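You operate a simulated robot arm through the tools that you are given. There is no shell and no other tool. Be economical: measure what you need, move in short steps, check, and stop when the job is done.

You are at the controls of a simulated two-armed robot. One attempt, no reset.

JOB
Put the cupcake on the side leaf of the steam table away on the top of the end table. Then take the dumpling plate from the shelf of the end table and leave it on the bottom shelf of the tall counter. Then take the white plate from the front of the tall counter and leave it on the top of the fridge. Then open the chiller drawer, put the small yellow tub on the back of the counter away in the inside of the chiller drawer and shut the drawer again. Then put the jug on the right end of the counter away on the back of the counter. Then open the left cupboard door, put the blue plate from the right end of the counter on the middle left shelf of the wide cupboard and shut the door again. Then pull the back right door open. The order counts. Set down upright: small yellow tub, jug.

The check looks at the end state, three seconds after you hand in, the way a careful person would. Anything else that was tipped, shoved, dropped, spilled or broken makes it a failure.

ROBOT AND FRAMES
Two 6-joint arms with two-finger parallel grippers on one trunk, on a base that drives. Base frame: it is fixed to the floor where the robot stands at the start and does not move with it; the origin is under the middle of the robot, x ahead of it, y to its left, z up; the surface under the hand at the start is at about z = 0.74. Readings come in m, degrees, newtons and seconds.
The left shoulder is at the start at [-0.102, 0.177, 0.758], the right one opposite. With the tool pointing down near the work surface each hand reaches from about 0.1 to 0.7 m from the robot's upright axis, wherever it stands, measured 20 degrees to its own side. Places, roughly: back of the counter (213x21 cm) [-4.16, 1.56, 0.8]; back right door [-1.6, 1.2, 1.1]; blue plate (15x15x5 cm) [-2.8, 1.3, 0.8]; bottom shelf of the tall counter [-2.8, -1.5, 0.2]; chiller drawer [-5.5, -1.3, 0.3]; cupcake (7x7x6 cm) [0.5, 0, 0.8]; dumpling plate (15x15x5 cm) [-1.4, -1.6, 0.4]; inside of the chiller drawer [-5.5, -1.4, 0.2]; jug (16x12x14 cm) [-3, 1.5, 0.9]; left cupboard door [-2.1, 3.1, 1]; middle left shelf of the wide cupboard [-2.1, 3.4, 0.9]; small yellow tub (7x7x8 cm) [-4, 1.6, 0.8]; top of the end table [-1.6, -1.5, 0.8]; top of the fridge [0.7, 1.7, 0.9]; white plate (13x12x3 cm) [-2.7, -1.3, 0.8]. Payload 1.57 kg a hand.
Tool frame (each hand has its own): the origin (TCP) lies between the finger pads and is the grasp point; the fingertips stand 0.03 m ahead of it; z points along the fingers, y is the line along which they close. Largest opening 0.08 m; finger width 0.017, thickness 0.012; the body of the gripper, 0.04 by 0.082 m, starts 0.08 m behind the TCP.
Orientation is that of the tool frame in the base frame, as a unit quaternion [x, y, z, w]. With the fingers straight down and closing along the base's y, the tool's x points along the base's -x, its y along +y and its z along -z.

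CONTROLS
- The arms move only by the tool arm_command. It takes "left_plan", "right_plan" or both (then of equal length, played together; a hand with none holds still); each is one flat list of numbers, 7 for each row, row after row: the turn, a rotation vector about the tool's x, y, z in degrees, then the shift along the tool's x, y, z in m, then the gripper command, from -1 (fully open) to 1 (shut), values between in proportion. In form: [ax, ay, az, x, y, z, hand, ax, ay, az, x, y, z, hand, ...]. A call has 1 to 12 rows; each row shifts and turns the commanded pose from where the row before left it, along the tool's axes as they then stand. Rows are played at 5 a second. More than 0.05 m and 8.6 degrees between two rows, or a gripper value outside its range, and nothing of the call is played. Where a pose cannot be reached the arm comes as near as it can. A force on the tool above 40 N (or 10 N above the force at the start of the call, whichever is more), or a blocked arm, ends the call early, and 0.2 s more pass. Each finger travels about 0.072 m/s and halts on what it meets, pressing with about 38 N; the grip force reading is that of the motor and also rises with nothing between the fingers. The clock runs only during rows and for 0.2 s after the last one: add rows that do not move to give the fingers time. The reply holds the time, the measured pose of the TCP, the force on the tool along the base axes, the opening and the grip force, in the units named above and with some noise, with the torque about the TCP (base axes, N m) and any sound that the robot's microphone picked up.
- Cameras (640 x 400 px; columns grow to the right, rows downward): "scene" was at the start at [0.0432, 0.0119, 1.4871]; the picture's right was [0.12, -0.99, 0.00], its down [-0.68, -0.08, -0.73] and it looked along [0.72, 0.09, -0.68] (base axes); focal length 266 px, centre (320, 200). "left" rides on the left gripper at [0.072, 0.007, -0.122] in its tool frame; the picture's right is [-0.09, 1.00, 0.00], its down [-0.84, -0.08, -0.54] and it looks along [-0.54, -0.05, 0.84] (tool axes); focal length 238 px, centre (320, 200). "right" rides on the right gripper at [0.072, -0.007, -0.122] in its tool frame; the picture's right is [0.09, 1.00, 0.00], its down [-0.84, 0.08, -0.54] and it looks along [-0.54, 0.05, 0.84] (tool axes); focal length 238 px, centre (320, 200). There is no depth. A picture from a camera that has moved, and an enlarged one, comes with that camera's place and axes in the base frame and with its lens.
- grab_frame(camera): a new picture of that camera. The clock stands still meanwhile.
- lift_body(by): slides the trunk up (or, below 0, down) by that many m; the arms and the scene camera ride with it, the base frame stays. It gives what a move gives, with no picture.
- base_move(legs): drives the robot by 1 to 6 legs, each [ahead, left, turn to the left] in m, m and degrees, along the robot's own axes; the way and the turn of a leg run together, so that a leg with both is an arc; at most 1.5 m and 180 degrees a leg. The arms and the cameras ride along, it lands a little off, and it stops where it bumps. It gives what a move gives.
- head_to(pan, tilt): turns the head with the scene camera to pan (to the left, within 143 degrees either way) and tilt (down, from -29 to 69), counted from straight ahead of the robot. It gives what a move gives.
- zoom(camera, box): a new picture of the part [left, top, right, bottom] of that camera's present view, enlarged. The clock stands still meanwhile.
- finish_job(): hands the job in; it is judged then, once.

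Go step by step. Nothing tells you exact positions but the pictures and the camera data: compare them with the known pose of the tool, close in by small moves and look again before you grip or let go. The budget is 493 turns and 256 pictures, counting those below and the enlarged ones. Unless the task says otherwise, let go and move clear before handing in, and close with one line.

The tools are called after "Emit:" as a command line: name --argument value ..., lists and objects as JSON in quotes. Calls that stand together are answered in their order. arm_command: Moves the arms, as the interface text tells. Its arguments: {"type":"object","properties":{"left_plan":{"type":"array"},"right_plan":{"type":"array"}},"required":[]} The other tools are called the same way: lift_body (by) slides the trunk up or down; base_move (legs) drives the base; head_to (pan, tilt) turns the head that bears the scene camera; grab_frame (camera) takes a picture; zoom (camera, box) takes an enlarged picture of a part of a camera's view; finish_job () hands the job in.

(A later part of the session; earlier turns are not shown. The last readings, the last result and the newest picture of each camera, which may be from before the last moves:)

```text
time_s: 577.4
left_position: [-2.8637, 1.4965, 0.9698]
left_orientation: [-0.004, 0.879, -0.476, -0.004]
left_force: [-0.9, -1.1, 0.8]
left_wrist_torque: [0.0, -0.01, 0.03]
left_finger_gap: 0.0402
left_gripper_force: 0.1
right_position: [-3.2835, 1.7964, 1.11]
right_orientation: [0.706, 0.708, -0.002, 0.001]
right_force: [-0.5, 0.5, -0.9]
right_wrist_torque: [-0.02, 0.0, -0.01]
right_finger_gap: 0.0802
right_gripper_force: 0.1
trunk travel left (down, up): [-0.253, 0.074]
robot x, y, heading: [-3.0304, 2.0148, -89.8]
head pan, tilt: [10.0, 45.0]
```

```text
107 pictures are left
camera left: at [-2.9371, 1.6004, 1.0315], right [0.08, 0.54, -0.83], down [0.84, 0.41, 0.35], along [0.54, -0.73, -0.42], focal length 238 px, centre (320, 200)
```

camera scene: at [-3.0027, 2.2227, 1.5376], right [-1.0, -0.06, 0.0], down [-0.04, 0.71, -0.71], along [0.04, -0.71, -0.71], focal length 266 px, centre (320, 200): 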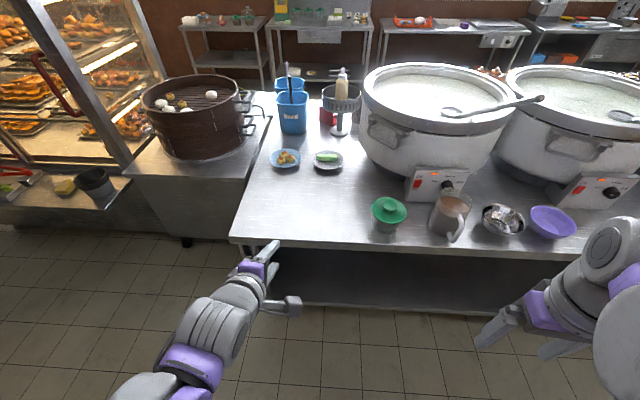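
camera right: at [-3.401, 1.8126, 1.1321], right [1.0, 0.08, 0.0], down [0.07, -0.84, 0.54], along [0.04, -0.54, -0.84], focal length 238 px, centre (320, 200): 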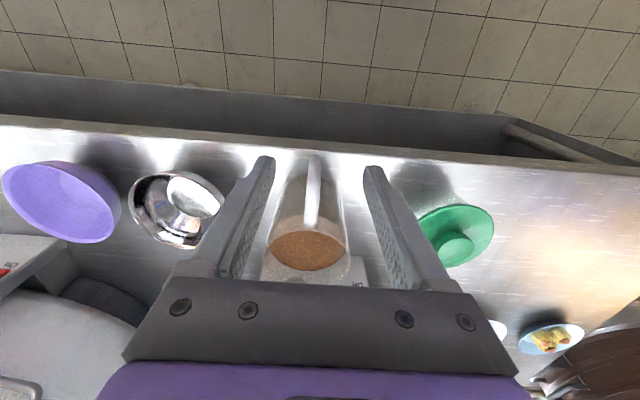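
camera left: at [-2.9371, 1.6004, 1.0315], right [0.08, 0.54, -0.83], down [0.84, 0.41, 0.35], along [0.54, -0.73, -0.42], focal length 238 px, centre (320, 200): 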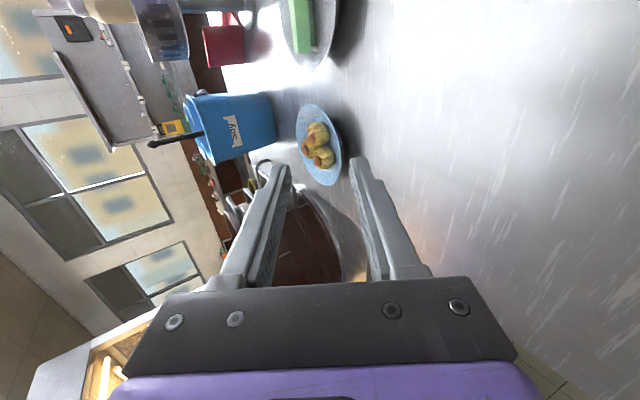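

The plate centre is (−2.78, 1.213). I'm moving to a pre-grasp just short of its near rim.

Emit:
arm_command --left_plan '[0, 0, 0, -0.0168, 0.006, 0.039, 0.4, 0, 0, 0, -0.0168, 0.006, 0.039, 0.4, 0, 0, 0, -0.0168, 0.006, 0.039, 0.4, 0, 0, 0, -0.0168, 0.006, 0.039, 0.4, 0, 0, 0, -0.0168, 0.006, 0.03, 0.4, 0, 0, 0, 0, 0, 0, 0.4]'

Emit:
grab_frame --camera "left"

```text
time_s: 578.8
left_position: [-2.7841, 1.3553, 0.8387]
left_orientation: [-0.004, 0.879, -0.476, -0.004]
left_force: [0.4, 0.4, 0.6]
left_wrist_torque: [-0.02, -0.03, 0.01]
left_finger_gap: 0.0238
left_gripper_force: 0.1
right_position: [-3.2842, 1.7983, 1.1095]
right_orientation: [0.707, 0.708, -0.002, 0.001]
right_force: [-1.0, -0.2, -0.4]
right_wrist_torque: [-0.06, 0.02, 0.0]
right_finger_gap: 0.08
right_gripper_force: 0.1
trunk travel left (down, up): [-0.253, 0.074]
robot x, y, heading: [-3.0289, 2.0125, -89.7]
head pan, tilt: [10.0, 45.0]
```

```text
106 pictures are left
camera left: at [-2.8568, 1.459, 0.9002], right [0.08, 0.54, -0.83], down [0.84, 0.41, 0.35], along [0.54, -0.73, -0.42], focal length 238 px, centre (320, 200)
```

left: 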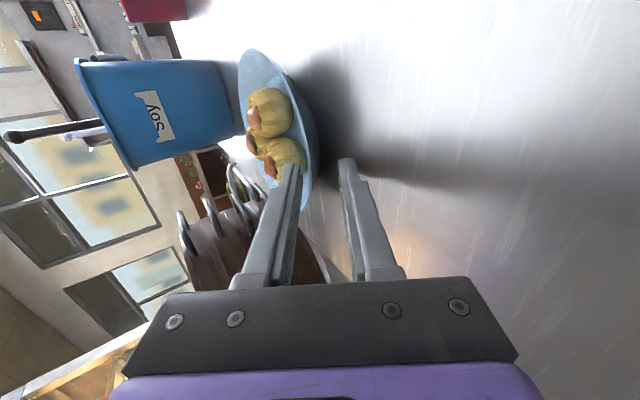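

Emit:
arm_command --left_plan '[0, 0, 0, 0, -0.004, 0.018, 0.4, 0, 0, 0, 0, -0.003, 0.018, 0.4, 0, 0, 0, 0, 0, 0.006, 0.4, 0, 0, 0, 0, 0, 0, 0.4]'

Emit:
zoom --camera "left" --box '[200, 40, 440, 280]'

```text
time_s: 579.4
left_position: [-2.7851, 1.3298, 0.8326]
left_orientation: [-0.005, 0.878, -0.478, -0.004]
left_force: [-2.2, 20.2, 23.3]
left_wrist_torque: [0.34, 0.01, 0.0]
left_finger_gap: 0.0162
left_gripper_force: 0.0
right_position: [-3.2847, 1.7997, 1.1112]
right_orientation: [0.706, 0.708, -0.003, 0.003]
right_force: [-0.3, -0.8, 0.0]
right_wrist_torque: [0.0, -0.01, 0.0]
right_finger_gap: 0.0802
right_gripper_force: 0.0
trunk travel left (down, up): [-0.253, 0.074]
robot x, y, heading: [-3.0356, 2.0154, -89.9]
head pan, tilt: [10.0, 45.0]
stopped in row 3 (left hand): the force on the tool passed its limit at 59 N (the readings are from after the stop); the commanded pose is now the measured one
```

```text
1.67 times, centred on (320, 160) of left
camera zoom: at [-2.8581, 1.4346, 0.8937], right [0.08, 0.54, -0.84], down [0.84, 0.42, 0.35], along [0.54, -0.73, -0.42], focal length 397 px, centre (320, 267)
```

zoom: 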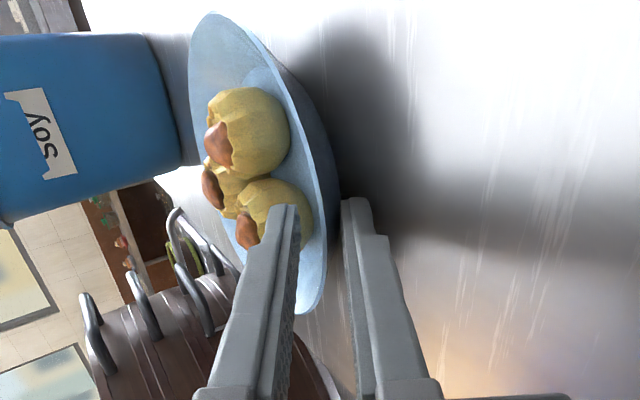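

The lower finger touched the counter, so the surface is at about z 0.80 and the rim near 0.82. I'll ease up 3 mm and slide forward level.

Emit:
arm_command --left_plan '[0, 0, 0, 0, -0.003, -0.002, 0.4, 0, 0, 0, 0, -0.0066, 0.01, 0.4, 0, 0, 0, 0, -0.006, 0.0092, 0.4, 0, 0, 0, 0, 0, 0, 0.4]'

Emit:
zoom --camera "left" --box '[200, 40, 440, 280]'

```text
time_s: 580.4
left_position: [-2.7835, 1.3041, 0.8353]
left_orientation: [-0.005, 0.878, -0.478, -0.005]
left_force: [-0.2, 10.8, 11.5]
left_wrist_torque: [0.17, -0.04, 0.04]
left_finger_gap: 0.0202
left_gripper_force: 0.1
right_position: [-3.2839, 1.798, 1.1094]
right_orientation: [0.706, 0.708, -0.003, 0.002]
right_force: [0.7, 0.8, -0.1]
right_wrist_torque: [-0.01, -0.02, 0.02]
right_finger_gap: 0.0798
right_gripper_force: 0.1
trunk travel left (down, up): [-0.253, 0.074]
robot x, y, heading: [-3.0258, 2.0186, -89.3]
head pan, tilt: [10.0, 45.0]
```

```text
1.67 times, centred on (320, 160) of left
camera zoom: at [-2.8563, 1.4087, 0.896], right [0.08, 0.54, -0.84], down [0.84, 0.42, 0.35], along [0.54, -0.73, -0.42], focal length 397 px, centre (320, 267)
```

zoom: 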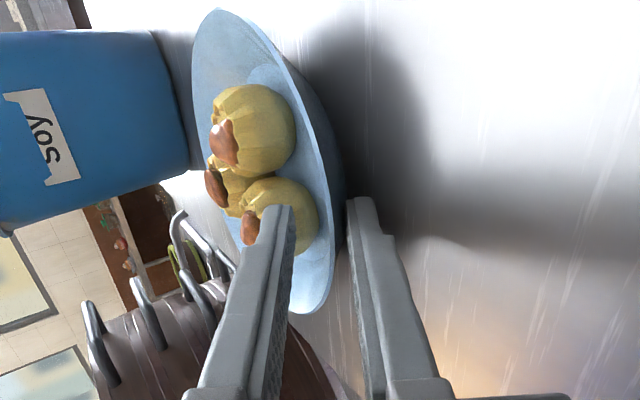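

The plate slid a little with the hand, but its rim is now between the fingers. I'll close without pushing any further.

Emit:
arm_command --left_plan '[0, 0, 0, 0, 0, 0, 0.6, 0, 0, 0, 0, 0, 0, 0.75, 0, 0, 0, 0, 0, 0, 0.9, 0, 0, 0, 0, 0, 0, 1, 0, 0, 0, 0, 0, 0, 1]'

Emit:
grab_frame --camera "left"

```text
time_s: 581.6
left_position: [-2.7825, 1.3021, 0.8331]
left_orientation: [-0.005, 0.879, -0.477, -0.003]
left_force: [0.5, -0.1, -2.4]
left_wrist_torque: [0.12, -0.02, -0.05]
left_finger_gap: 0.0035
left_gripper_force: 24.7
right_position: [-3.2835, 1.796, 1.1096]
right_orientation: [0.706, 0.709, -0.002, 0.001]
right_force: [0.2, -0.7, 0.8]
right_wrist_torque: [0.02, -0.03, -0.04]
right_finger_gap: 0.08
right_gripper_force: 0.1
trunk travel left (down, up): [-0.253, 0.074]
robot x, y, heading: [-3.0324, 2.0126, -89.9]
head pan, tilt: [10.0, 45.0]
```

```text
103 pictures are left
camera left: at [-2.856, 1.4073, 0.8946], right [0.08, 0.54, -0.84], down [0.84, 0.42, 0.35], along [0.54, -0.73, -0.42], focal length 238 px, centre (320, 200)
```

left: 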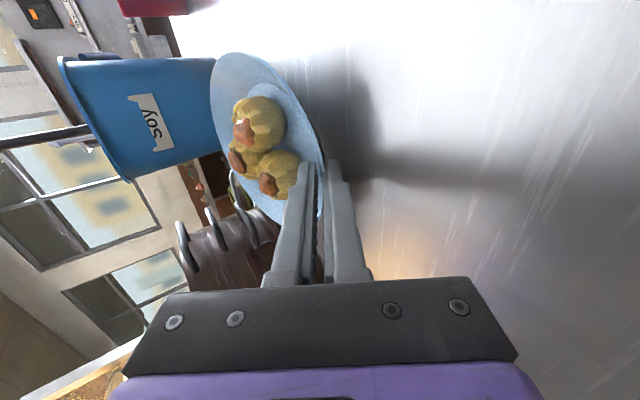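

Gripped (gap 3.5 mm). I'm lifting gently while backing slightly away from the bucket.

Emit:
arm_command --left_plan '[0, 0, 0, 0, -0.0084, -0.0055, 1, 0, 0, 0, 0, -0.0071, -0.0166, 1, 0, 0, 0, 0, -0.0071, -0.0166, 1, 0, 0, 0, 0, -0.0251, -0.0164, 1, 0, 0, 0, 0, -0.0251, -0.0164, 1, 0, 0, 0, 0, 0, 0, 1]'

Emit:
grab_frame --camera "left"

Emit:
zoom --camera "scene" --box '[200, 60, 420, 260]'

```text
time_s: 583.0
left_position: [-2.7845, 1.3236, 0.9347]
left_orientation: [-0.005, 0.88, -0.476, -0.003]
left_force: [0.6, 0.0, -1.5]
left_wrist_torque: [0.15, -0.04, -0.02]
left_finger_gap: 0.0034
left_gripper_force: 25.0
right_position: [-3.2837, 1.7959, 1.1089]
right_orientation: [0.706, 0.708, -0.002, 0.001]
right_force: [0.8, -0.5, -0.5]
right_wrist_torque: [-0.01, -0.01, -0.02]
right_finger_gap: 0.0802
right_gripper_force: 0.1
trunk travel left (down, up): [-0.253, 0.074]
robot x, y, heading: [-3.0336, 2.0154, -89.5]
head pan, tilt: [10.0, 45.0]
```

```text
102 pictures are left
camera left: at [-2.8569, 1.4281, 0.9968], right [0.08, 0.54, -0.84], down [0.84, 0.42, 0.35], along [0.54, -0.73, -0.42], focal length 238 px, centre (320, 200)
```

left: 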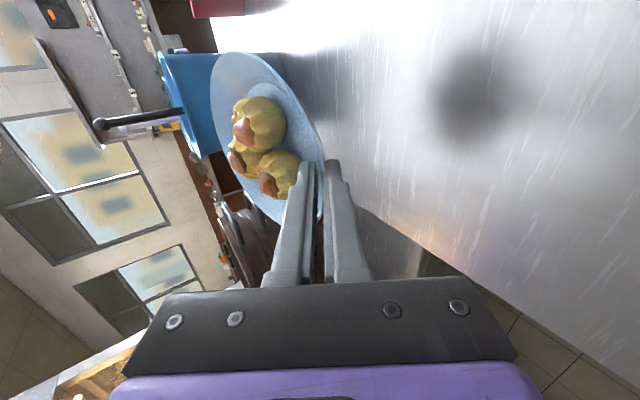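

```text
2.00 times, centred on (310, 160) of scene
camera zoom: at [-3.0167, 1.9755, 1.5376], right [-0.98, -0.18, 0.0], down [-0.13, 0.7, -0.71], along [0.13, -0.7, -0.71], focal length 531 px, centre (340, 280)
```

zoom: 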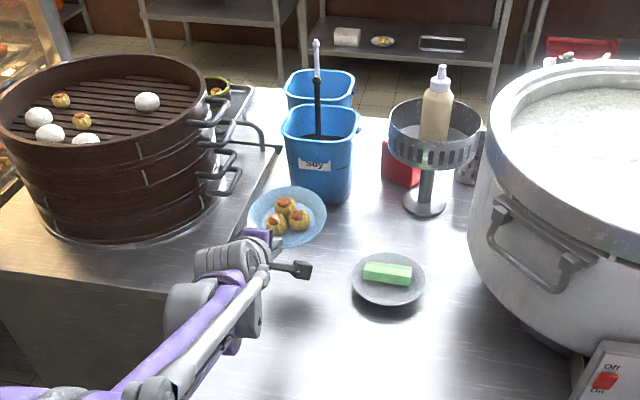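

The bucket and everything else stayed put. I'll level the plate by 10°, pull it in, and back away.

Emit:
arm_command --left_plan '[-5, 0, 0, 0, 0, 0, 1, -5, 0, 0, 0, 0, 0, 1, 0, 0, 0, 0, 0.005, -0.045, 1, 0, 0, 0, 0, 0.01, -0.045, 1, 0, 0, 0, 0, 0.03, -0.035, 1, 0, 0, 0, 0, 0.03, -0.035, 1, 0, 0, 0, 0, 0.03, -0.035, 1, 0, 0, 0, 0, 0, 0, 1]'

Emit:
grab_frame --camera "left"

```text
time_s: 584.8
left_position: [-2.7814, 1.5347, 0.9875]
left_orientation: [-0.004, 0.917, -0.398, -0.003]
left_force: [0.4, 0.1, -2.4]
left_wrist_torque: [0.13, -0.02, -0.01]
left_finger_gap: 0.0033
left_gripper_force: 24.5
right_position: [-3.284, 1.7956, 1.1103]
right_orientation: [0.705, 0.709, -0.001, 0.0]
right_force: [-0.2, 0.3, -0.3]
right_wrist_torque: [0.03, 0.01, -0.04]
right_finger_gap: 0.0799
right_gripper_force: 0.2
trunk travel left (down, up): [-0.253, 0.074]
robot x, y, heading: [-3.0284, 2.0163, -89.6]
head pan, tilt: [10.0, 45.0]
```

```text
100 pictures are left
camera left: at [-2.8532, 1.6272, 1.0675], right [0.08, 0.68, -0.73], down [0.84, 0.35, 0.42], along [0.54, -0.65, -0.54], focal length 238 px, centre (320, 200)
```

left: 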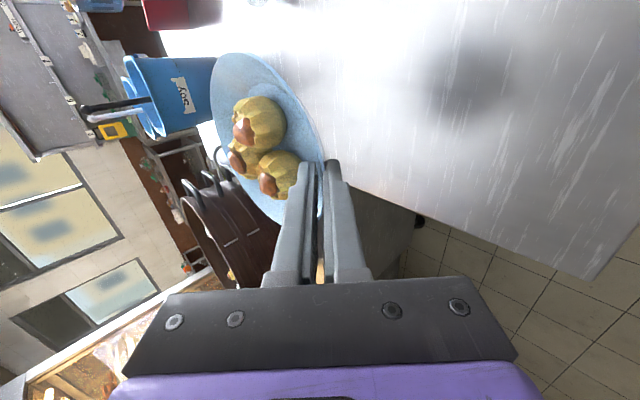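

Emit:
base_move --legs '[[-0.2, 0, 0], [0, 1.1, 0], [0.12, 0, 0], [0, 0, 90]]'

Emit:
head_to --pan 60 --tilt 25

Emit:
grab_frame --camera "scene"

```text
time_s: 600.6
left_position: [-1.4517, 2.3399, 0.9872]
left_orientation: [0.652, -0.645, 0.284, -0.279]
left_force: [0.4, 0.8, -0.5]
left_wrist_torque: [0.02, 0.12, 0.04]
left_finger_gap: 0.0033
left_gripper_force: 24.5
right_position: [-1.7114, 1.8369, 1.1109]
right_orientation: [-0.002, 1.0, 0.0, 0.002]
right_force: [-0.2, 0.8, -0.2]
right_wrist_torque: [-0.01, 0.01, -0.01]
right_finger_gap: 0.0799
right_gripper_force: 0.1
trunk travel left (down, up): [-0.253, 0.074]
robot x, y, heading: [-1.9304, 2.0871, 0.5]
head pan, tilt: [10.0, 45.0]
```

```text
time_s: 601.8
left_position: [-1.4509, 2.3396, 0.9882]
left_orientation: [0.652, -0.645, 0.284, -0.279]
left_force: [-0.1, -0.2, -1.5]
left_wrist_torque: [0.01, 0.14, 0.0]
left_finger_gap: 0.0032
left_gripper_force: 24.2
right_position: [-1.7122, 1.8371, 1.1098]
right_orientation: [-0.003, 1.0, -0.001, 0.002]
right_force: [0.5, -0.2, 0.2]
right_wrist_torque: [-0.01, 0.01, 0.0]
right_finger_gap: 0.0798
right_gripper_force: 0.1
trunk travel left (down, up): [-0.253, 0.074]
robot x, y, heading: [-1.9275, 2.0872, 0.6]
head pan, tilt: [60.0, 25.0]
```

```text
99 pictures are left
camera scene: at [-1.9247, 2.1704, 1.5682], right [0.87, -0.49, 0.0], down [-0.21, -0.37, -0.91], along [0.45, 0.79, -0.42], focal length 266 px, centre (320, 200)
```

scene: 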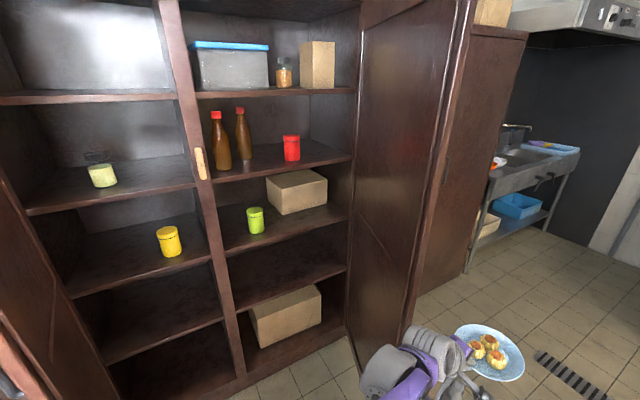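

Emit:
base_move --legs '[[0, 0, 89.4], [0.25, 0, 0]]'

Emit:
head_to --pan 10 --tilt 40

Emit:
grab_frame --camera "scene"

Emit:
grab_frame --camera "left"

```text
time_s: 607.4
left_position: [-2.1706, 2.8212, 0.9892]
left_orientation: [0.917, -0.003, 0.007, -0.398]
left_force: [0.1, -0.2, -1.3]
left_wrist_torque: [-0.13, 0.01, 0.04]
left_finger_gap: 0.0034
left_gripper_force: 24.3
right_position: [-1.672, 2.5527, 1.1103]
right_orientation: [-0.703, 0.711, 0.001, 0.002]
right_force: [-0.3, 0.3, 0.5]
right_wrist_torque: [-0.03, 0.01, -0.04]
right_finger_gap: 0.0802
right_gripper_force: 0.0
trunk travel left (down, up): [-0.253, 0.074]
robot x, y, heading: [-1.9267, 2.335, 89.4]
head pan, tilt: [60.0, 25.0]
```

```text
time_s: 608.6
left_position: [-2.1709, 2.8208, 0.9885]
left_orientation: [0.918, -0.003, 0.007, -0.397]
left_force: [0.2, 0.6, -0.7]
left_wrist_torque: [-0.15, 0.0, -0.03]
left_finger_gap: 0.0033
left_gripper_force: 24.2
right_position: [-1.6716, 2.5535, 1.1092]
right_orientation: [-0.703, 0.711, 0.0, 0.001]
right_force: [-0.9, -0.3, 0.0]
right_wrist_torque: [0.01, -0.03, 0.01]
right_finger_gap: 0.08
right_gripper_force: 0.0
trunk travel left (down, up): [-0.253, 0.074]
robot x, y, heading: [-1.9294, 2.3428, 89.4]
head pan, tilt: [10.0, 40.0]
```

```text
98 pictures are left
camera scene: at [-1.9423, 2.3843, 1.5449], right [0.99, 0.16, 0.0], down [0.11, -0.63, -0.77], along [-0.13, 0.76, -0.64], focal length 266 px, centre (320, 200)
```

scene: 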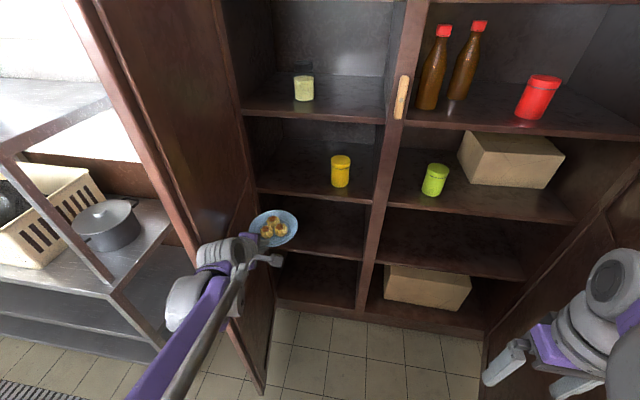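

```text
97 pictures are left
camera left: at [-2.1019, 2.7259, 1.0677], right [-0.09, -0.68, -0.73], down [-0.84, -0.33, 0.42], along [-0.53, 0.65, -0.54], focal length 238 px, centre (320, 200)
```

left: 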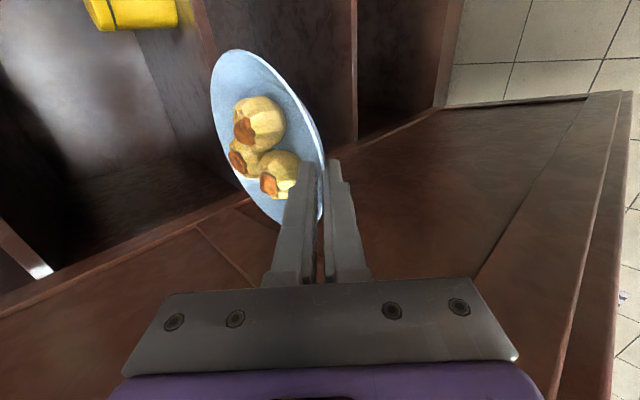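

Shelf spans x −2.31 to −1.89 at z ≈ 0.92, and the plate lines up. I'll drive in partly and then extend the arm, watching the door clearance.

Emit:
base_move --legs '[[0.22, -0.05, 0]]'

Emit:
arm_command --left_plan '[0, 0, 0, 0.012, -0.024, 0.026, 1, 0, 0, 0, 0.012, -0.024, 0.026, 1, 0, 0, 0, 0.012, -0.024, 0.026, 1, 0, 0, 0, 0.012, -0.024, 0.026, 1, 0, 0, 0, 0, 0, 0, 1]'

Emit:
grab_frame --camera "scene"

Emit:
grab_frame --camera "left"

```text
time_s: 610.3
left_position: [-2.1212, 3.0397, 0.9886]
left_orientation: [0.918, 0.0, 0.006, -0.397]
left_force: [0.1, -0.3, -1.6]
left_wrist_torque: [-0.11, 0.05, -0.03]
left_finger_gap: 0.0033
left_gripper_force: 24.2
right_position: [-1.6222, 2.7728, 1.1095]
right_orientation: [-0.704, 0.71, 0.0, 0.002]
right_force: [-0.5, 0.1, 0.1]
right_wrist_torque: [-0.01, 0.01, 0.03]
right_finger_gap: 0.08
right_gripper_force: 0.2
trunk travel left (down, up): [-0.253, 0.074]
robot x, y, heading: [-1.8794, 2.5543, 89.8]
head pan, tilt: [10.0, 40.0]
```

```text
time_s: 611.5
left_position: [-2.0733, 3.1789, 0.9895]
left_orientation: [0.917, -0.001, 0.007, -0.398]
left_force: [0.4, -0.6, -1.8]
left_wrist_torque: [-0.1, 0.02, -0.01]
left_finger_gap: 0.0034
left_gripper_force: 24.1
right_position: [-1.6213, 2.7723, 1.1096]
right_orientation: [-0.704, 0.71, 0.001, 0.002]
right_force: [-0.2, 0.5, 0.2]
right_wrist_torque: [-0.03, 0.02, -0.01]
right_finger_gap: 0.0801
right_gripper_force: 0.0
trunk travel left (down, up): [-0.253, 0.074]
robot x, y, heading: [-1.8757, 2.5594, 89.7]
head pan, tilt: [10.0, 40.0]
```

```text
96 pictures are left
camera scene: at [-1.8917, 2.6026, 1.5449], right [0.99, 0.17, 0.0], down [0.11, -0.63, -0.77], along [-0.13, 0.76, -0.64], focal length 266 px, centre (320, 200)
```

scene: 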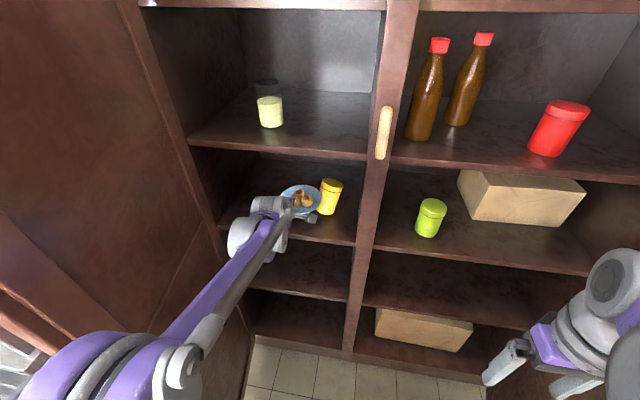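

```text
95 pictures are left
camera left: at [-2.0033, 3.0836, 1.069], right [-0.09, -0.68, -0.73], down [-0.84, -0.34, 0.42], along [-0.53, 0.65, -0.54], focal length 238 px, centre (320, 200)
```

left: 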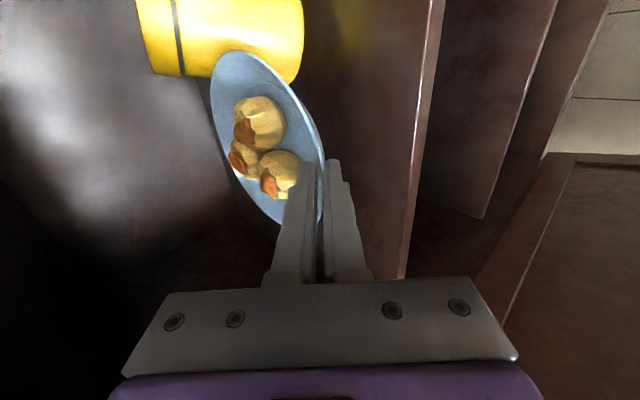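

I shifted the wrong way in x and the plate nudged the shelf's yellow tub back about 6 cm. I'll move the plate left now, set it down, and then put the tub back where it was.

Emit:
arm_command --left_plan '[0, 0, 0, -0.025, 0, 0, 1, 0, 0, 0, -0.03, 0, 0, 1, 0, 0, 0, -0.03, 0, 0, 1, 0, 0, 0, -0.025, 0, 0, 1, 0, 0, 0, 0, 0, 0, 1]'

Emit:
grab_frame --camera "left"

Emit:
grab_frame --camera "scene"

```text
time_s: 612.7
left_position: [-2.1827, 3.1827, 0.9874]
left_orientation: [0.917, -0.001, 0.006, -0.398]
left_force: [-0.4, 0.2, -2.3]
left_wrist_torque: [-0.13, 0.03, 0.0]
left_finger_gap: 0.0033
left_gripper_force: 24.5
right_position: [-1.6205, 2.7732, 1.1094]
right_orientation: [-0.704, 0.71, 0.0, 0.002]
right_force: [0.1, -0.3, 0.6]
right_wrist_torque: [0.01, -0.01, 0.03]
right_finger_gap: 0.0803
right_gripper_force: 0.1
trunk travel left (down, up): [-0.253, 0.074]
robot x, y, heading: [-1.8752, 2.5599, 89.9]
head pan, tilt: [10.0, 40.0]
```

```text
94 pictures are left
camera left: at [-2.1141, 3.0874, 1.0673], right [-0.09, -0.68, -0.73], down [-0.84, -0.34, 0.42], along [-0.53, 0.65, -0.54], focal length 238 px, centre (320, 200)
```

left: 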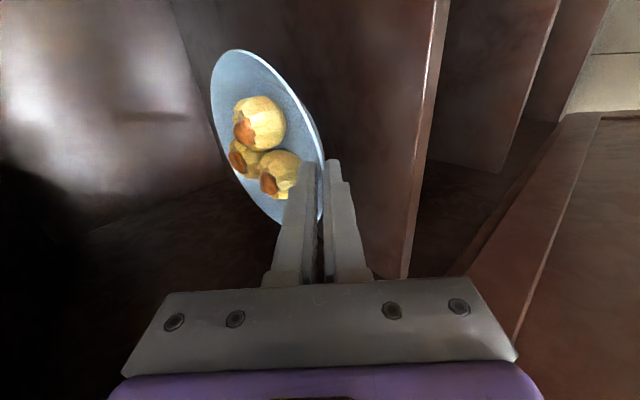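

```text
93 pictures are left
camera scene: at [-1.8911, 2.6036, 1.5449], right [0.99, 0.17, 0.0], down [0.11, -0.63, -0.77], along [-0.13, 0.76, -0.64], focal length 266 px, centre (320, 200)
```

scene: 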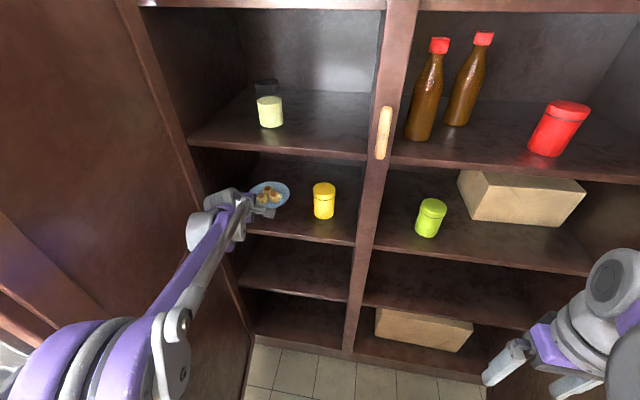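

The tub settled upright, about 4 cm back and 1.5 cm right of where it was. First I'll set the plate down.

Emit:
arm_command --left_plan '[0, 0, 0, 0, 0.0073, 0.0068, 1, 0, 0, 0, 0, 0.0073, 0.0068, 1, 0, 0, 0, 0, 0.0029, 0.0027, 1, 0, 0, 0, 0, 0.0029, 0.0027, 1, 0, 0, 0, 0, 0.0022, 0.002, 1, 0, 0, 0, 0, 0.0022, 0.002, 1, 0, 0, 0, 0, 0.0022, 0.002, 1, 0, 0, 0, 0, 0, 0, 1]'

Emit:
grab_frame --camera "left"

```text
time_s: 614.5
left_position: [-2.1823, 3.1823, 0.9511]
left_orientation: [0.917, -0.001, 0.006, -0.399]
left_force: [0.9, 0.0, -1.1]
left_wrist_torque: [-0.12, -0.01, 0.0]
left_finger_gap: 0.0036
left_gripper_force: 23.9
right_position: [-1.622, 2.7728, 1.1105]
right_orientation: [-0.704, 0.71, 0.0, 0.001]
right_force: [-0.1, -0.1, -0.1]
right_wrist_torque: [0.01, -0.01, -0.03]
right_finger_gap: 0.08
right_gripper_force: 0.0
trunk travel left (down, up): [-0.253, 0.074]
robot x, y, heading: [-1.876, 2.5609, 90.0]
head pan, tilt: [10.0, 40.0]
```

```text
92 pictures are left
camera left: at [-2.1132, 3.0865, 1.0294], right [-0.09, -0.68, -0.73], down [-0.84, -0.34, 0.42], along [-0.53, 0.65, -0.54], focal length 238 px, centre (320, 200)
```

left: 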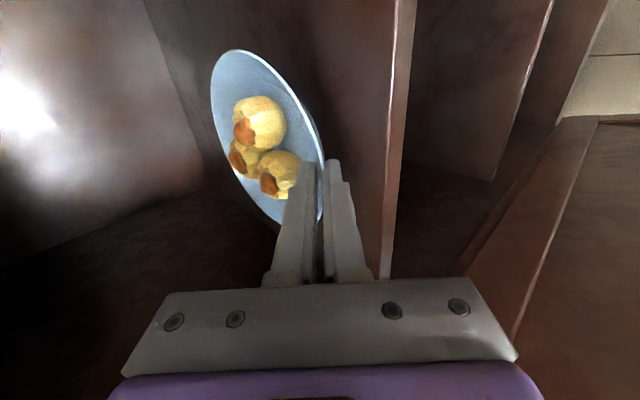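

Emit:
arm_command --left_plan '[0, 0, 0, 0, 0.0022, 0.002, 1, 0, 0, 0, 0, 0.0022, 0.002, 1, 0, 0, 0, 0, 0.0022, 0.002, 1, 0, 0, 0, 0, 0.0022, 0.002, 1, 0, 0, 0, 0, 0.0022, 0.002, 1, 0, 0, 0, 0, 0.0022, 0.002, 1, 0, 0, 0, 0, 0.0022, 0.002, 1, 0, 0, 0, 0, 0.0022, 0.002, 1, 0, 0, 0, 0, 0, 0, 1]'

Emit:
zoom --camera "left" --box '[160, 40, 420, 300]'

```text
time_s: 616.5
left_position: [-2.1815, 3.1794, 0.9303]
left_orientation: [0.915, 0.0, 0.005, -0.403]
left_force: [1.4, -4.1, 26.9]
left_wrist_torque: [0.81, -0.15, -0.21]
left_finger_gap: 0.005
left_gripper_force: 25.5
right_position: [-1.6204, 2.7697, 1.1098]
right_orientation: [-0.704, 0.71, 0.001, 0.002]
right_force: [0.1, 0.3, 0.6]
right_wrist_torque: [0.01, -0.01, 0.01]
right_finger_gap: 0.0801
right_gripper_force: 0.1
trunk travel left (down, up): [-0.253, 0.074]
robot x, y, heading: [-1.8771, 2.5529, 89.8]
head pan, tilt: [10.0, 40.0]
stopped in row 9 (left hand): the force on the tool passed its limit at 41 N (the readings are from after the stop); the commanded pose is now the measured one
```

```text
1.54 times, centred on (290, 170) of left
camera zoom: at [-2.1118, 3.0838, 1.0093], right [-0.09, -0.67, -0.73], down [-0.84, -0.34, 0.42], along [-0.53, 0.65, -0.54], focal length 367 px, centre (366, 246)
```

zoom: 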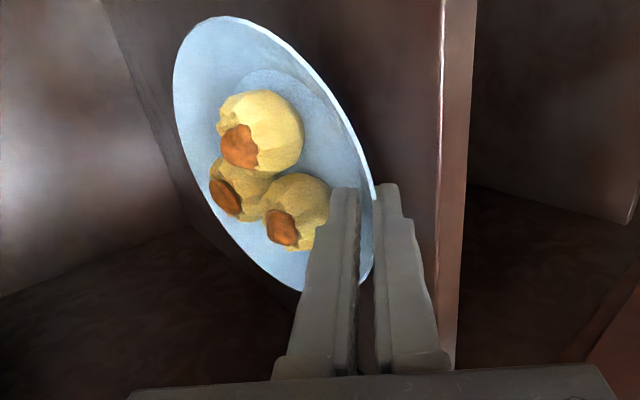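

Emit:
arm_command --left_plan '[0, 0, 0, 0, -0.002, -0.0018, 1, 0, 0, 0, 0, 0, 0, 0.85, 0, 0, 0, 0, 0, 0, 0.7, 0, 0, 0, 0, 0, 0, 0.6, 0, 0, 0, 0, 0, 0, 0.5, 0, 0, 0, 0, 0, 0, 0.5]'

Emit:
zoom --camera "left" --box '[160, 40, 420, 300]'

```text
time_s: 617.9
left_position: [-2.1819, 3.1796, 0.9318]
left_orientation: [0.916, 0.0, 0.004, -0.401]
left_force: [3.2, 4.9, 17.7]
left_wrist_torque: [0.33, -0.03, -0.02]
left_finger_gap: 0.0091
left_gripper_force: 0.0
right_position: [-1.6207, 2.7716, 1.109]
right_orientation: [-0.705, 0.71, 0.0, 0.002]
right_force: [-0.5, -1.3, 0.4]
right_wrist_torque: [-0.04, -0.02, 0.0]
right_finger_gap: 0.08
right_gripper_force: 0.0
trunk travel left (down, up): [-0.253, 0.074]
robot x, y, heading: [-1.878, 2.5568, 89.7]
head pan, tilt: [10.0, 40.0]
```

```text
1.54 times, centred on (290, 170) of left
camera zoom: at [-2.1121, 3.0847, 1.0105], right [-0.09, -0.68, -0.73], down [-0.84, -0.34, 0.42], along [-0.53, 0.65, -0.54], focal length 367 px, centre (366, 246)
```

zoom: 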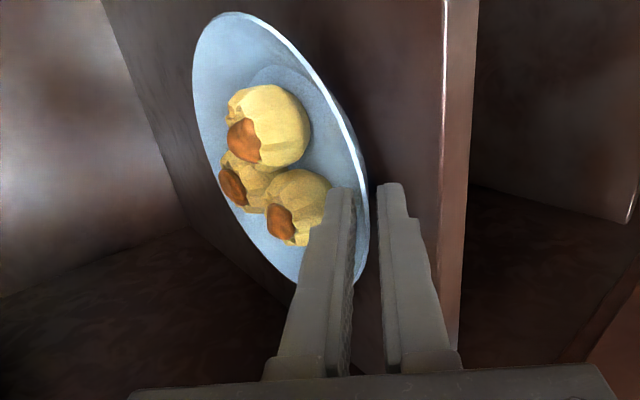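

Emit:
arm_command --left_plan '[0, 0, 0, 0, -0.003, -0.0027, 0.45, 0, 0, 0, 0, 0, 0, 0.45, 0, 0, 0, 0, 0, 0, 0.45]'

Emit:
zoom --camera "left" --box '[160, 40, 420, 300]'

```text
time_s: 618.7
left_position: [-2.1831, 3.1785, 0.9349]
left_orientation: [0.917, 0.001, 0.006, -0.399]
left_force: [1.8, 2.5, 6.0]
left_wrist_torque: [0.16, -0.02, -0.08]
left_finger_gap: 0.0172
left_gripper_force: 0.1
right_position: [-1.6213, 2.7726, 1.1094]
right_orientation: [-0.704, 0.711, 0.001, 0.002]
right_force: [0.4, -0.5, -0.8]
right_wrist_torque: [-0.01, 0.01, -0.03]
right_finger_gap: 0.0801
right_gripper_force: 0.1
trunk travel left (down, up): [-0.253, 0.074]
robot x, y, heading: [-1.8757, 2.5587, 89.9]
head pan, tilt: [10.0, 40.0]
```

```text
1.54 times, centred on (290, 170) of left
camera zoom: at [-2.1134, 3.0844, 1.0139], right [-0.09, -0.68, -0.73], down [-0.84, -0.34, 0.42], along [-0.53, 0.65, -0.54], focal length 367 px, centre (366, 246)
```

zoom: 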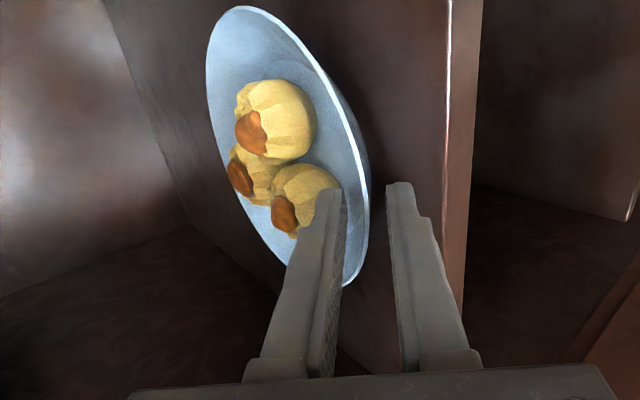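

The plate is flat on the shelf. Withdrawing.

Emit:
arm_command --left_plan '[0, 0, 0, 0, 0, -0.015, 0.45, 0, 0, 0, 0, 0, -0.03, 0.45, 0, 0, 0, 0, 0, -0.04, 0.45, 0, 0, 0, 0, 0.025, -0.04, 0.45, 0, 0, 0, 0, 0.025, -0.04, 0.45, 0, 0, 0, 0, 0.025, -0.04, 0.45, 0, 0, 0, 0, 0, 0, 0.45]'

Emit:
grab_frame --camera "scene"

Emit:
grab_frame --camera "left"

```text
time_s: 620.3
left_position: [-2.1831, 2.9807, 1.0182]
left_orientation: [0.917, 0.0, 0.005, -0.4]
left_force: [0.4, 0.5, -0.5]
left_wrist_torque: [-0.03, 0.02, -0.05]
left_finger_gap: 0.0222
left_gripper_force: 0.0
right_position: [-1.6221, 2.7735, 1.1105]
right_orientation: [-0.704, 0.71, 0.0, 0.001]
right_force: [0.7, -0.4, -0.5]
right_wrist_torque: [0.01, 0.0, -0.01]
right_finger_gap: 0.0801
right_gripper_force: 0.1
trunk travel left (down, up): [-0.253, 0.074]
robot x, y, heading: [-1.8752, 2.5574, 89.9]
head pan, tilt: [10.0, 40.0]
```

```text
88 pictures are left
camera scene: at [-1.8918, 2.6046, 1.5449], right [0.99, 0.17, 0.0], down [0.11, -0.63, -0.77], along [-0.13, 0.75, -0.64], focal length 266 px, centre (320, 200)
```

scene: 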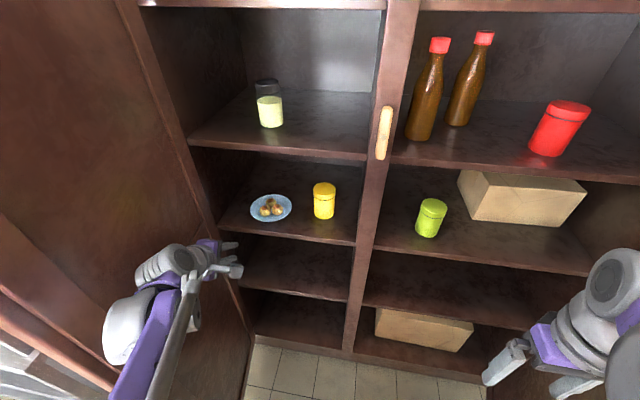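

```text
87 pictures are left
camera left: at [-2.1134, 2.8855, 1.0978], right [-0.09, -0.68, -0.73], down [-0.84, -0.34, 0.42], along [-0.53, 0.65, -0.54], focal length 238 px, centre (320, 200)
```

left: 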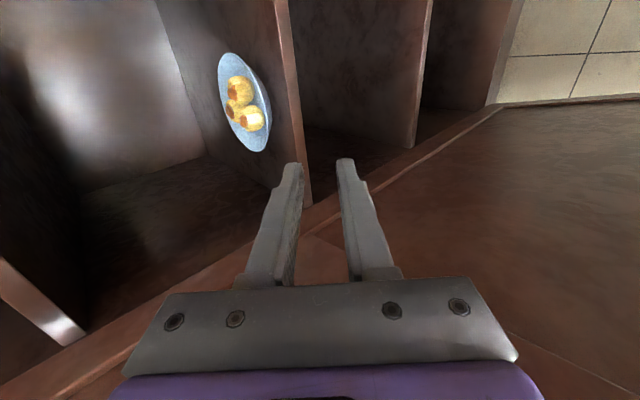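

The plate is in place (shelf z ≈ 0.90). Now I'll return the tub: I'm rolling the left hand back so its fingers close sideways, flattening to about 30°, and aligning on the tub.

Emit:
arm_command --left_plan '[0, 0, 8.2, 0, 0, -0.005, -1, 0, 0, 8.2, 0, 0, -0.005, -1, 0, 0, 8.2, 0, 0, -0.005, -1, 0, 0, 8.2, 0, 0, -0.005, -1, 0, 0, 8.2, 0, 0, 0, -1, 0, 0, 8.2, 0, 0, 0, -1, 0, 0, 8.2, 0, 0, 0, -1, 0, 0, 8.2, 0, 0, 0, -1, 0, 0, 8.2, 0, 0, 0, -1, 0, 0, 8.2, 0, 0, 0, -1, 0, 0, 8, 0, 0, 0, -1]'

Emit:
arm_command --left_plan '[0, -6.5, 0, 0, -0.04, 0, -1, 0, -6.5, 0, 0, -0.04, 0, -1, 0, 0, 0, 0, -0.045, 0, -1, 0, 0, 0, 0, -0.045, 0, -1, 0, 0, 0, 0, -0.02, 0, -1, 0, 0, 0, 0, 0, 0, -1]'

Emit:
grab_frame --camera "left"

```text
time_s: 622.7
left_position: [-2.1829, 2.9644, 1.0322]
left_orientation: [-0.647, 0.649, 0.28, 0.287]
left_force: [-0.5, 0.8, -0.8]
left_wrist_torque: [0.01, 0.01, -0.01]
left_finger_gap: 0.0801
left_gripper_force: 0.1
right_position: [-1.6209, 2.7733, 1.1088]
right_orientation: [-0.703, 0.711, 0.0, 0.002]
right_force: [-0.3, 0.5, 0.0]
right_wrist_torque: [0.01, -0.01, 0.0]
right_finger_gap: 0.08
right_gripper_force: 0.1
trunk travel left (down, up): [-0.253, 0.074]
robot x, y, heading: [-1.8758, 2.558, 89.4]
head pan, tilt: [10.0, 40.0]
```

```text
time_s: 624.1
left_position: [-1.9963, 2.9632, 1.0369]
left_orientation: [-0.612, 0.612, 0.351, 0.359]
left_force: [-0.2, 0.0, 0.2]
left_wrist_torque: [-0.01, 0.01, 0.02]
left_finger_gap: 0.0801
left_gripper_force: 0.1
right_position: [-1.6216, 2.7729, 1.1105]
right_orientation: [-0.704, 0.71, 0.001, 0.002]
right_force: [0.0, -0.4, 0.0]
right_wrist_torque: [0.0, 0.01, -0.03]
right_finger_gap: 0.0803
right_gripper_force: 0.1
trunk travel left (down, up): [-0.253, 0.074]
robot x, y, heading: [-1.879, 2.56, 89.7]
head pan, tilt: [10.0, 40.0]
```

```text
86 pictures are left
camera left: at [-2.0048, 2.8205, 1.0346], right [-1.0, 0.05, 0.07], down [0.07, -0.05, 1.0], along [0.05, 1.0, 0.05], focal length 238 px, centre (320, 200)
```

left: 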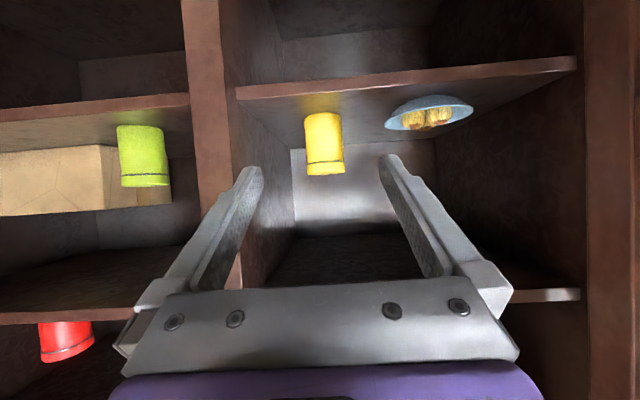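

The tub lines up with the fingers (x ≈ −1.998). I'm advancing most of the way.

Emit:
arm_command --left_plan '[0, 0, 0, -0.0109, 0, 0.0417, -1, 0, 0, 0, -0.0109, 0, 0.0417, -1, 0, 0, 0, -0.0109, 0, 0.0417, -1, 0, 0, 0, -0.0109, 0, 0.0417, -1, 0, 0, 0, -0.0109, 0, 0.0417, -1, 0, 0, 0, 0, 0, 0, -1]'

Emit:
grab_frame --camera "left"

```text
time_s: 625.5
left_position: [-1.9955, 3.1712, 0.9783]
left_orientation: [0.612, -0.611, -0.35, -0.359]
left_force: [-0.3, 0.4, 0.7]
left_wrist_torque: [-0.03, -0.02, 0.0]
left_finger_gap: 0.0798
left_gripper_force: 0.1
right_position: [-1.6219, 2.7712, 1.1094]
right_orientation: [-0.704, 0.71, 0.0, 0.002]
right_force: [-0.4, -0.4, -0.5]
right_wrist_torque: [-0.01, -0.02, -0.01]
right_finger_gap: 0.0799
right_gripper_force: 0.1
trunk travel left (down, up): [-0.253, 0.074]
robot x, y, heading: [-1.874, 2.5628, 90.1]
head pan, tilt: [10.0, 40.0]
```

```text
85 pictures are left
camera left: at [-2.0023, 3.0284, 0.9768], right [-1.0, 0.05, 0.07], down [0.07, -0.05, 1.0], along [0.05, 1.0, 0.05], focal length 238 px, centre (320, 200)
```

left: 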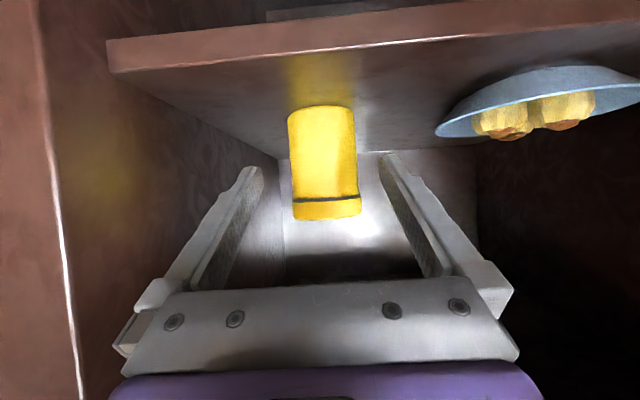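

Emit:
arm_command --left_plan '[0, 0, 0, -0.0229, 0, 0.04, -1, 0, 0, 0, -0.008, 0, 0.0139, -1, 0, 0, 0, 0, 0, 0, -1]'

Emit:
grab_frame --camera "left"

```text
time_s: 626.3
left_position: [-1.9936, 3.2352, 0.9772]
left_orientation: [0.613, -0.611, -0.351, -0.358]
left_force: [0.0, 0.4, -0.4]
left_wrist_torque: [0.01, 0.0, 0.03]
left_finger_gap: 0.0802
left_gripper_force: 0.2
right_position: [-1.6207, 2.7729, 1.1089]
right_orientation: [-0.704, 0.71, 0.001, 0.002]
right_force: [-0.2, 0.1, 0.0]
right_wrist_torque: [-0.01, -0.02, -0.02]
right_finger_gap: 0.08
right_gripper_force: 0.0
trunk travel left (down, up): [-0.253, 0.074]
robot x, y, heading: [-1.8737, 2.5564, 89.7]
head pan, tilt: [10.0, 40.0]
```

```text
84 pictures are left
camera left: at [-2.0022, 3.0925, 0.9751], right [-1.0, 0.05, 0.07], down [0.07, -0.05, 1.0], along [0.05, 1.0, 0.05], focal length 238 px, centre (320, 200)
```

left: 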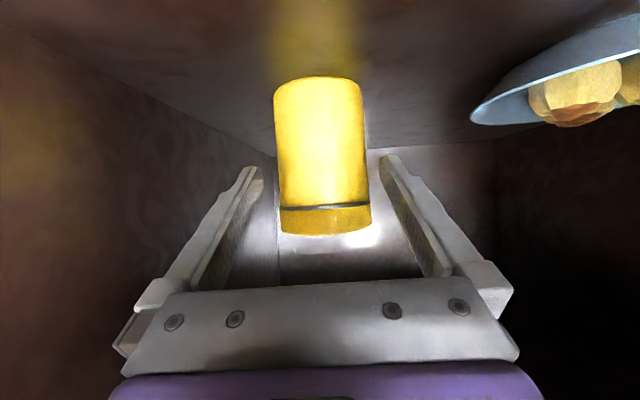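

The jar is about 7.6 cm wide and centred within a millimetre, so the 8 cm opening should just fit. I'm easing forward.

Emit:
arm_command --left_plan '[0, 0, 0, -0.005, 0, 0.0087, -1, 0, 0, 0, -0.005, 0, 0.0087, -1, 0, 0, 0, -0.005, 0, 0.0087, -1, 0, 0, 0, 0, 0, 0, -1]'

Emit:
grab_frame --camera "left"

```text
time_s: 627.3
left_position: [-1.9923, 3.2642, 0.9765]
left_orientation: [0.613, -0.611, -0.35, -0.358]
left_force: [1.1, 0.2, -0.1]
left_wrist_torque: [-0.02, 0.01, 0.01]
left_finger_gap: 0.0801
left_gripper_force: 0.1
right_position: [-1.6216, 2.7718, 1.1101]
right_orientation: [-0.704, 0.711, 0.0, 0.002]
right_force: [-0.1, 0.3, 0.0]
right_wrist_torque: [0.02, -0.02, 0.01]
right_finger_gap: 0.08
right_gripper_force: 0.0
trunk travel left (down, up): [-0.253, 0.074]
robot x, y, heading: [-1.876, 2.5613, 89.6]
head pan, tilt: [10.0, 40.0]
```

```text
83 pictures are left
camera left: at [-2.0015, 3.1222, 0.9753], right [-1.0, 0.05, 0.07], down [0.07, -0.05, 1.0], along [0.05, 1.0, 0.05], focal length 238 px, centre (320, 200)
```

left: 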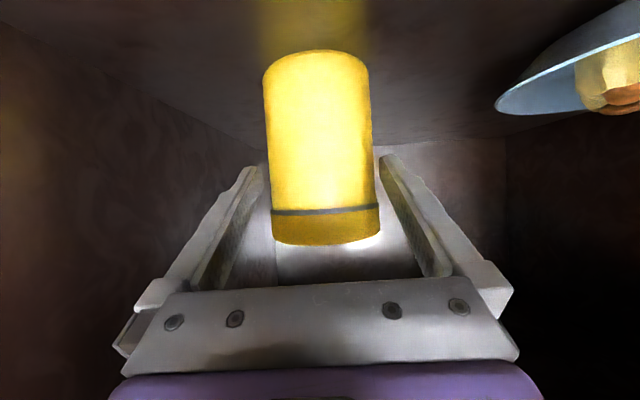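

Emit:
arm_command --left_plan '[0, 0, 0, 0, -0.001, 0, -1, 0, 0, 0, -0.005, 0, 0.0087, -1, 0, 0, 0, -0.005, 0, 0.0087, -1, 0, 0, 0, 0, 0, 0, -1]'

Emit:
grab_frame --camera "left"

```text
time_s: 628.3
left_position: [-1.9926, 3.2844, 0.9773]
left_orientation: [0.613, -0.611, -0.351, -0.359]
left_force: [-0.2, 0.1, 0.4]
left_wrist_torque: [0.0, -0.01, -0.03]
left_finger_gap: 0.0801
left_gripper_force: 0.1
right_position: [-1.6218, 2.7725, 1.1091]
right_orientation: [-0.704, 0.71, 0.0, 0.002]
right_force: [0.3, 0.6, 0.3]
right_wrist_torque: [0.0, 0.0, 0.0]
right_finger_gap: 0.08
right_gripper_force: 0.1
trunk travel left (down, up): [-0.253, 0.074]
robot x, y, heading: [-1.8766, 2.5585, 89.7]
head pan, tilt: [10.0, 40.0]
```

```text
82 pictures are left
camera left: at [-2.0007, 3.1417, 0.976], right [-1.0, 0.05, 0.07], down [0.07, -0.05, 1.0], along [0.05, 1.0, 0.05], focal length 238 px, centre (320, 200)
```

left: 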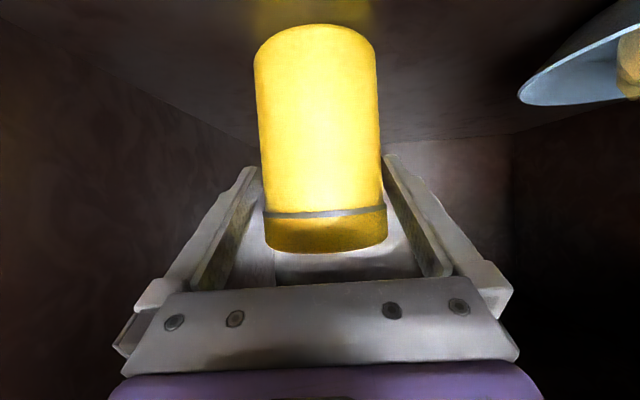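

The jar is between the pads. I'll close, lift 2 mm, and draw it back 36 mm and left 14 mm to where it was.

Emit:
arm_command --left_plan '[0, 0, 0, 0, 0, 0, -0.8, 0, 0, 0, 0, 0, 0, -0.6, 0, 0, 0, 0, 0, 0, -0.5, 0, 0, 0, 0, 0, 0, -0.5]'

```text
time_s: 629.3
left_position: [-1.9922, 3.2842, 0.9783]
left_orientation: [0.613, -0.611, -0.351, -0.358]
left_force: [-1.5, 0.3, 0.9]
left_wrist_torque: [0.03, 0.06, -0.02]
left_finger_gap: 0.0716
left_gripper_force: 38.1
right_position: [-1.6218, 2.773, 1.1088]
right_orientation: [-0.704, 0.71, 0.0, 0.002]
right_force: [-0.6, -0.4, 0.7]
right_wrist_torque: [-0.01, 0.04, 0.0]
right_finger_gap: 0.0801
right_gripper_force: 0.1
trunk travel left (down, up): [-0.253, 0.074]
robot x, y, heading: [-1.8736, 2.5568, 89.8]
head pan, tilt: [10.0, 40.0]
```

Emit:
arm_command --left_plan '[0, 0, 0, -0.0035, 0, -0.002, -0.5, 0, 0, 0, 0.006, 0.0047, -0.0104, -0.5, 0, 0, 0, 0.006, 0.0047, -0.0104, -0.5, 0, 0, 0, 0.006, 0.0047, -0.0104, -0.5, 0, 0, 0, 0, 0, 0, -0.5, 0, 0, 0, 0.0035, 0, 0.002, -0.5, 0, 0, 0, 0, 0, 0, -0.5]'

Emit:
grab_frame --camera "scene"

```text
time_s: 630.9
left_position: [-2.0057, 3.2478, 0.9781]
left_orientation: [0.613, -0.611, -0.35, -0.358]
left_force: [-0.1, -0.1, -2.7]
left_wrist_torque: [-0.02, -0.02, -0.06]
left_finger_gap: 0.0718
left_gripper_force: 38.4
right_position: [-1.6216, 2.7722, 1.1098]
right_orientation: [-0.704, 0.71, 0.001, 0.002]
right_force: [-0.2, -0.1, -0.2]
right_wrist_torque: [0.01, 0.01, -0.01]
right_finger_gap: 0.0802
right_gripper_force: 0.0
trunk travel left (down, up): [-0.253, 0.074]
robot x, y, heading: [-1.8808, 2.5589, 89.9]
head pan, tilt: [10.0, 40.0]
```

```text
81 pictures are left
camera scene: at [-1.8915, 2.6037, 1.5449], right [0.99, 0.17, 0.0], down [0.11, -0.63, -0.77], along [-0.13, 0.76, -0.64], focal length 266 px, centre (320, 200)
```

scene: 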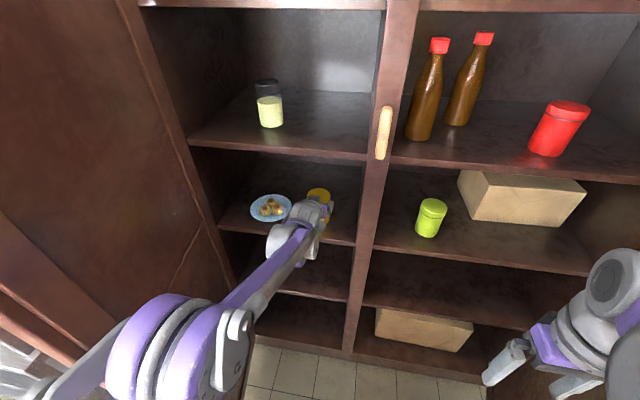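

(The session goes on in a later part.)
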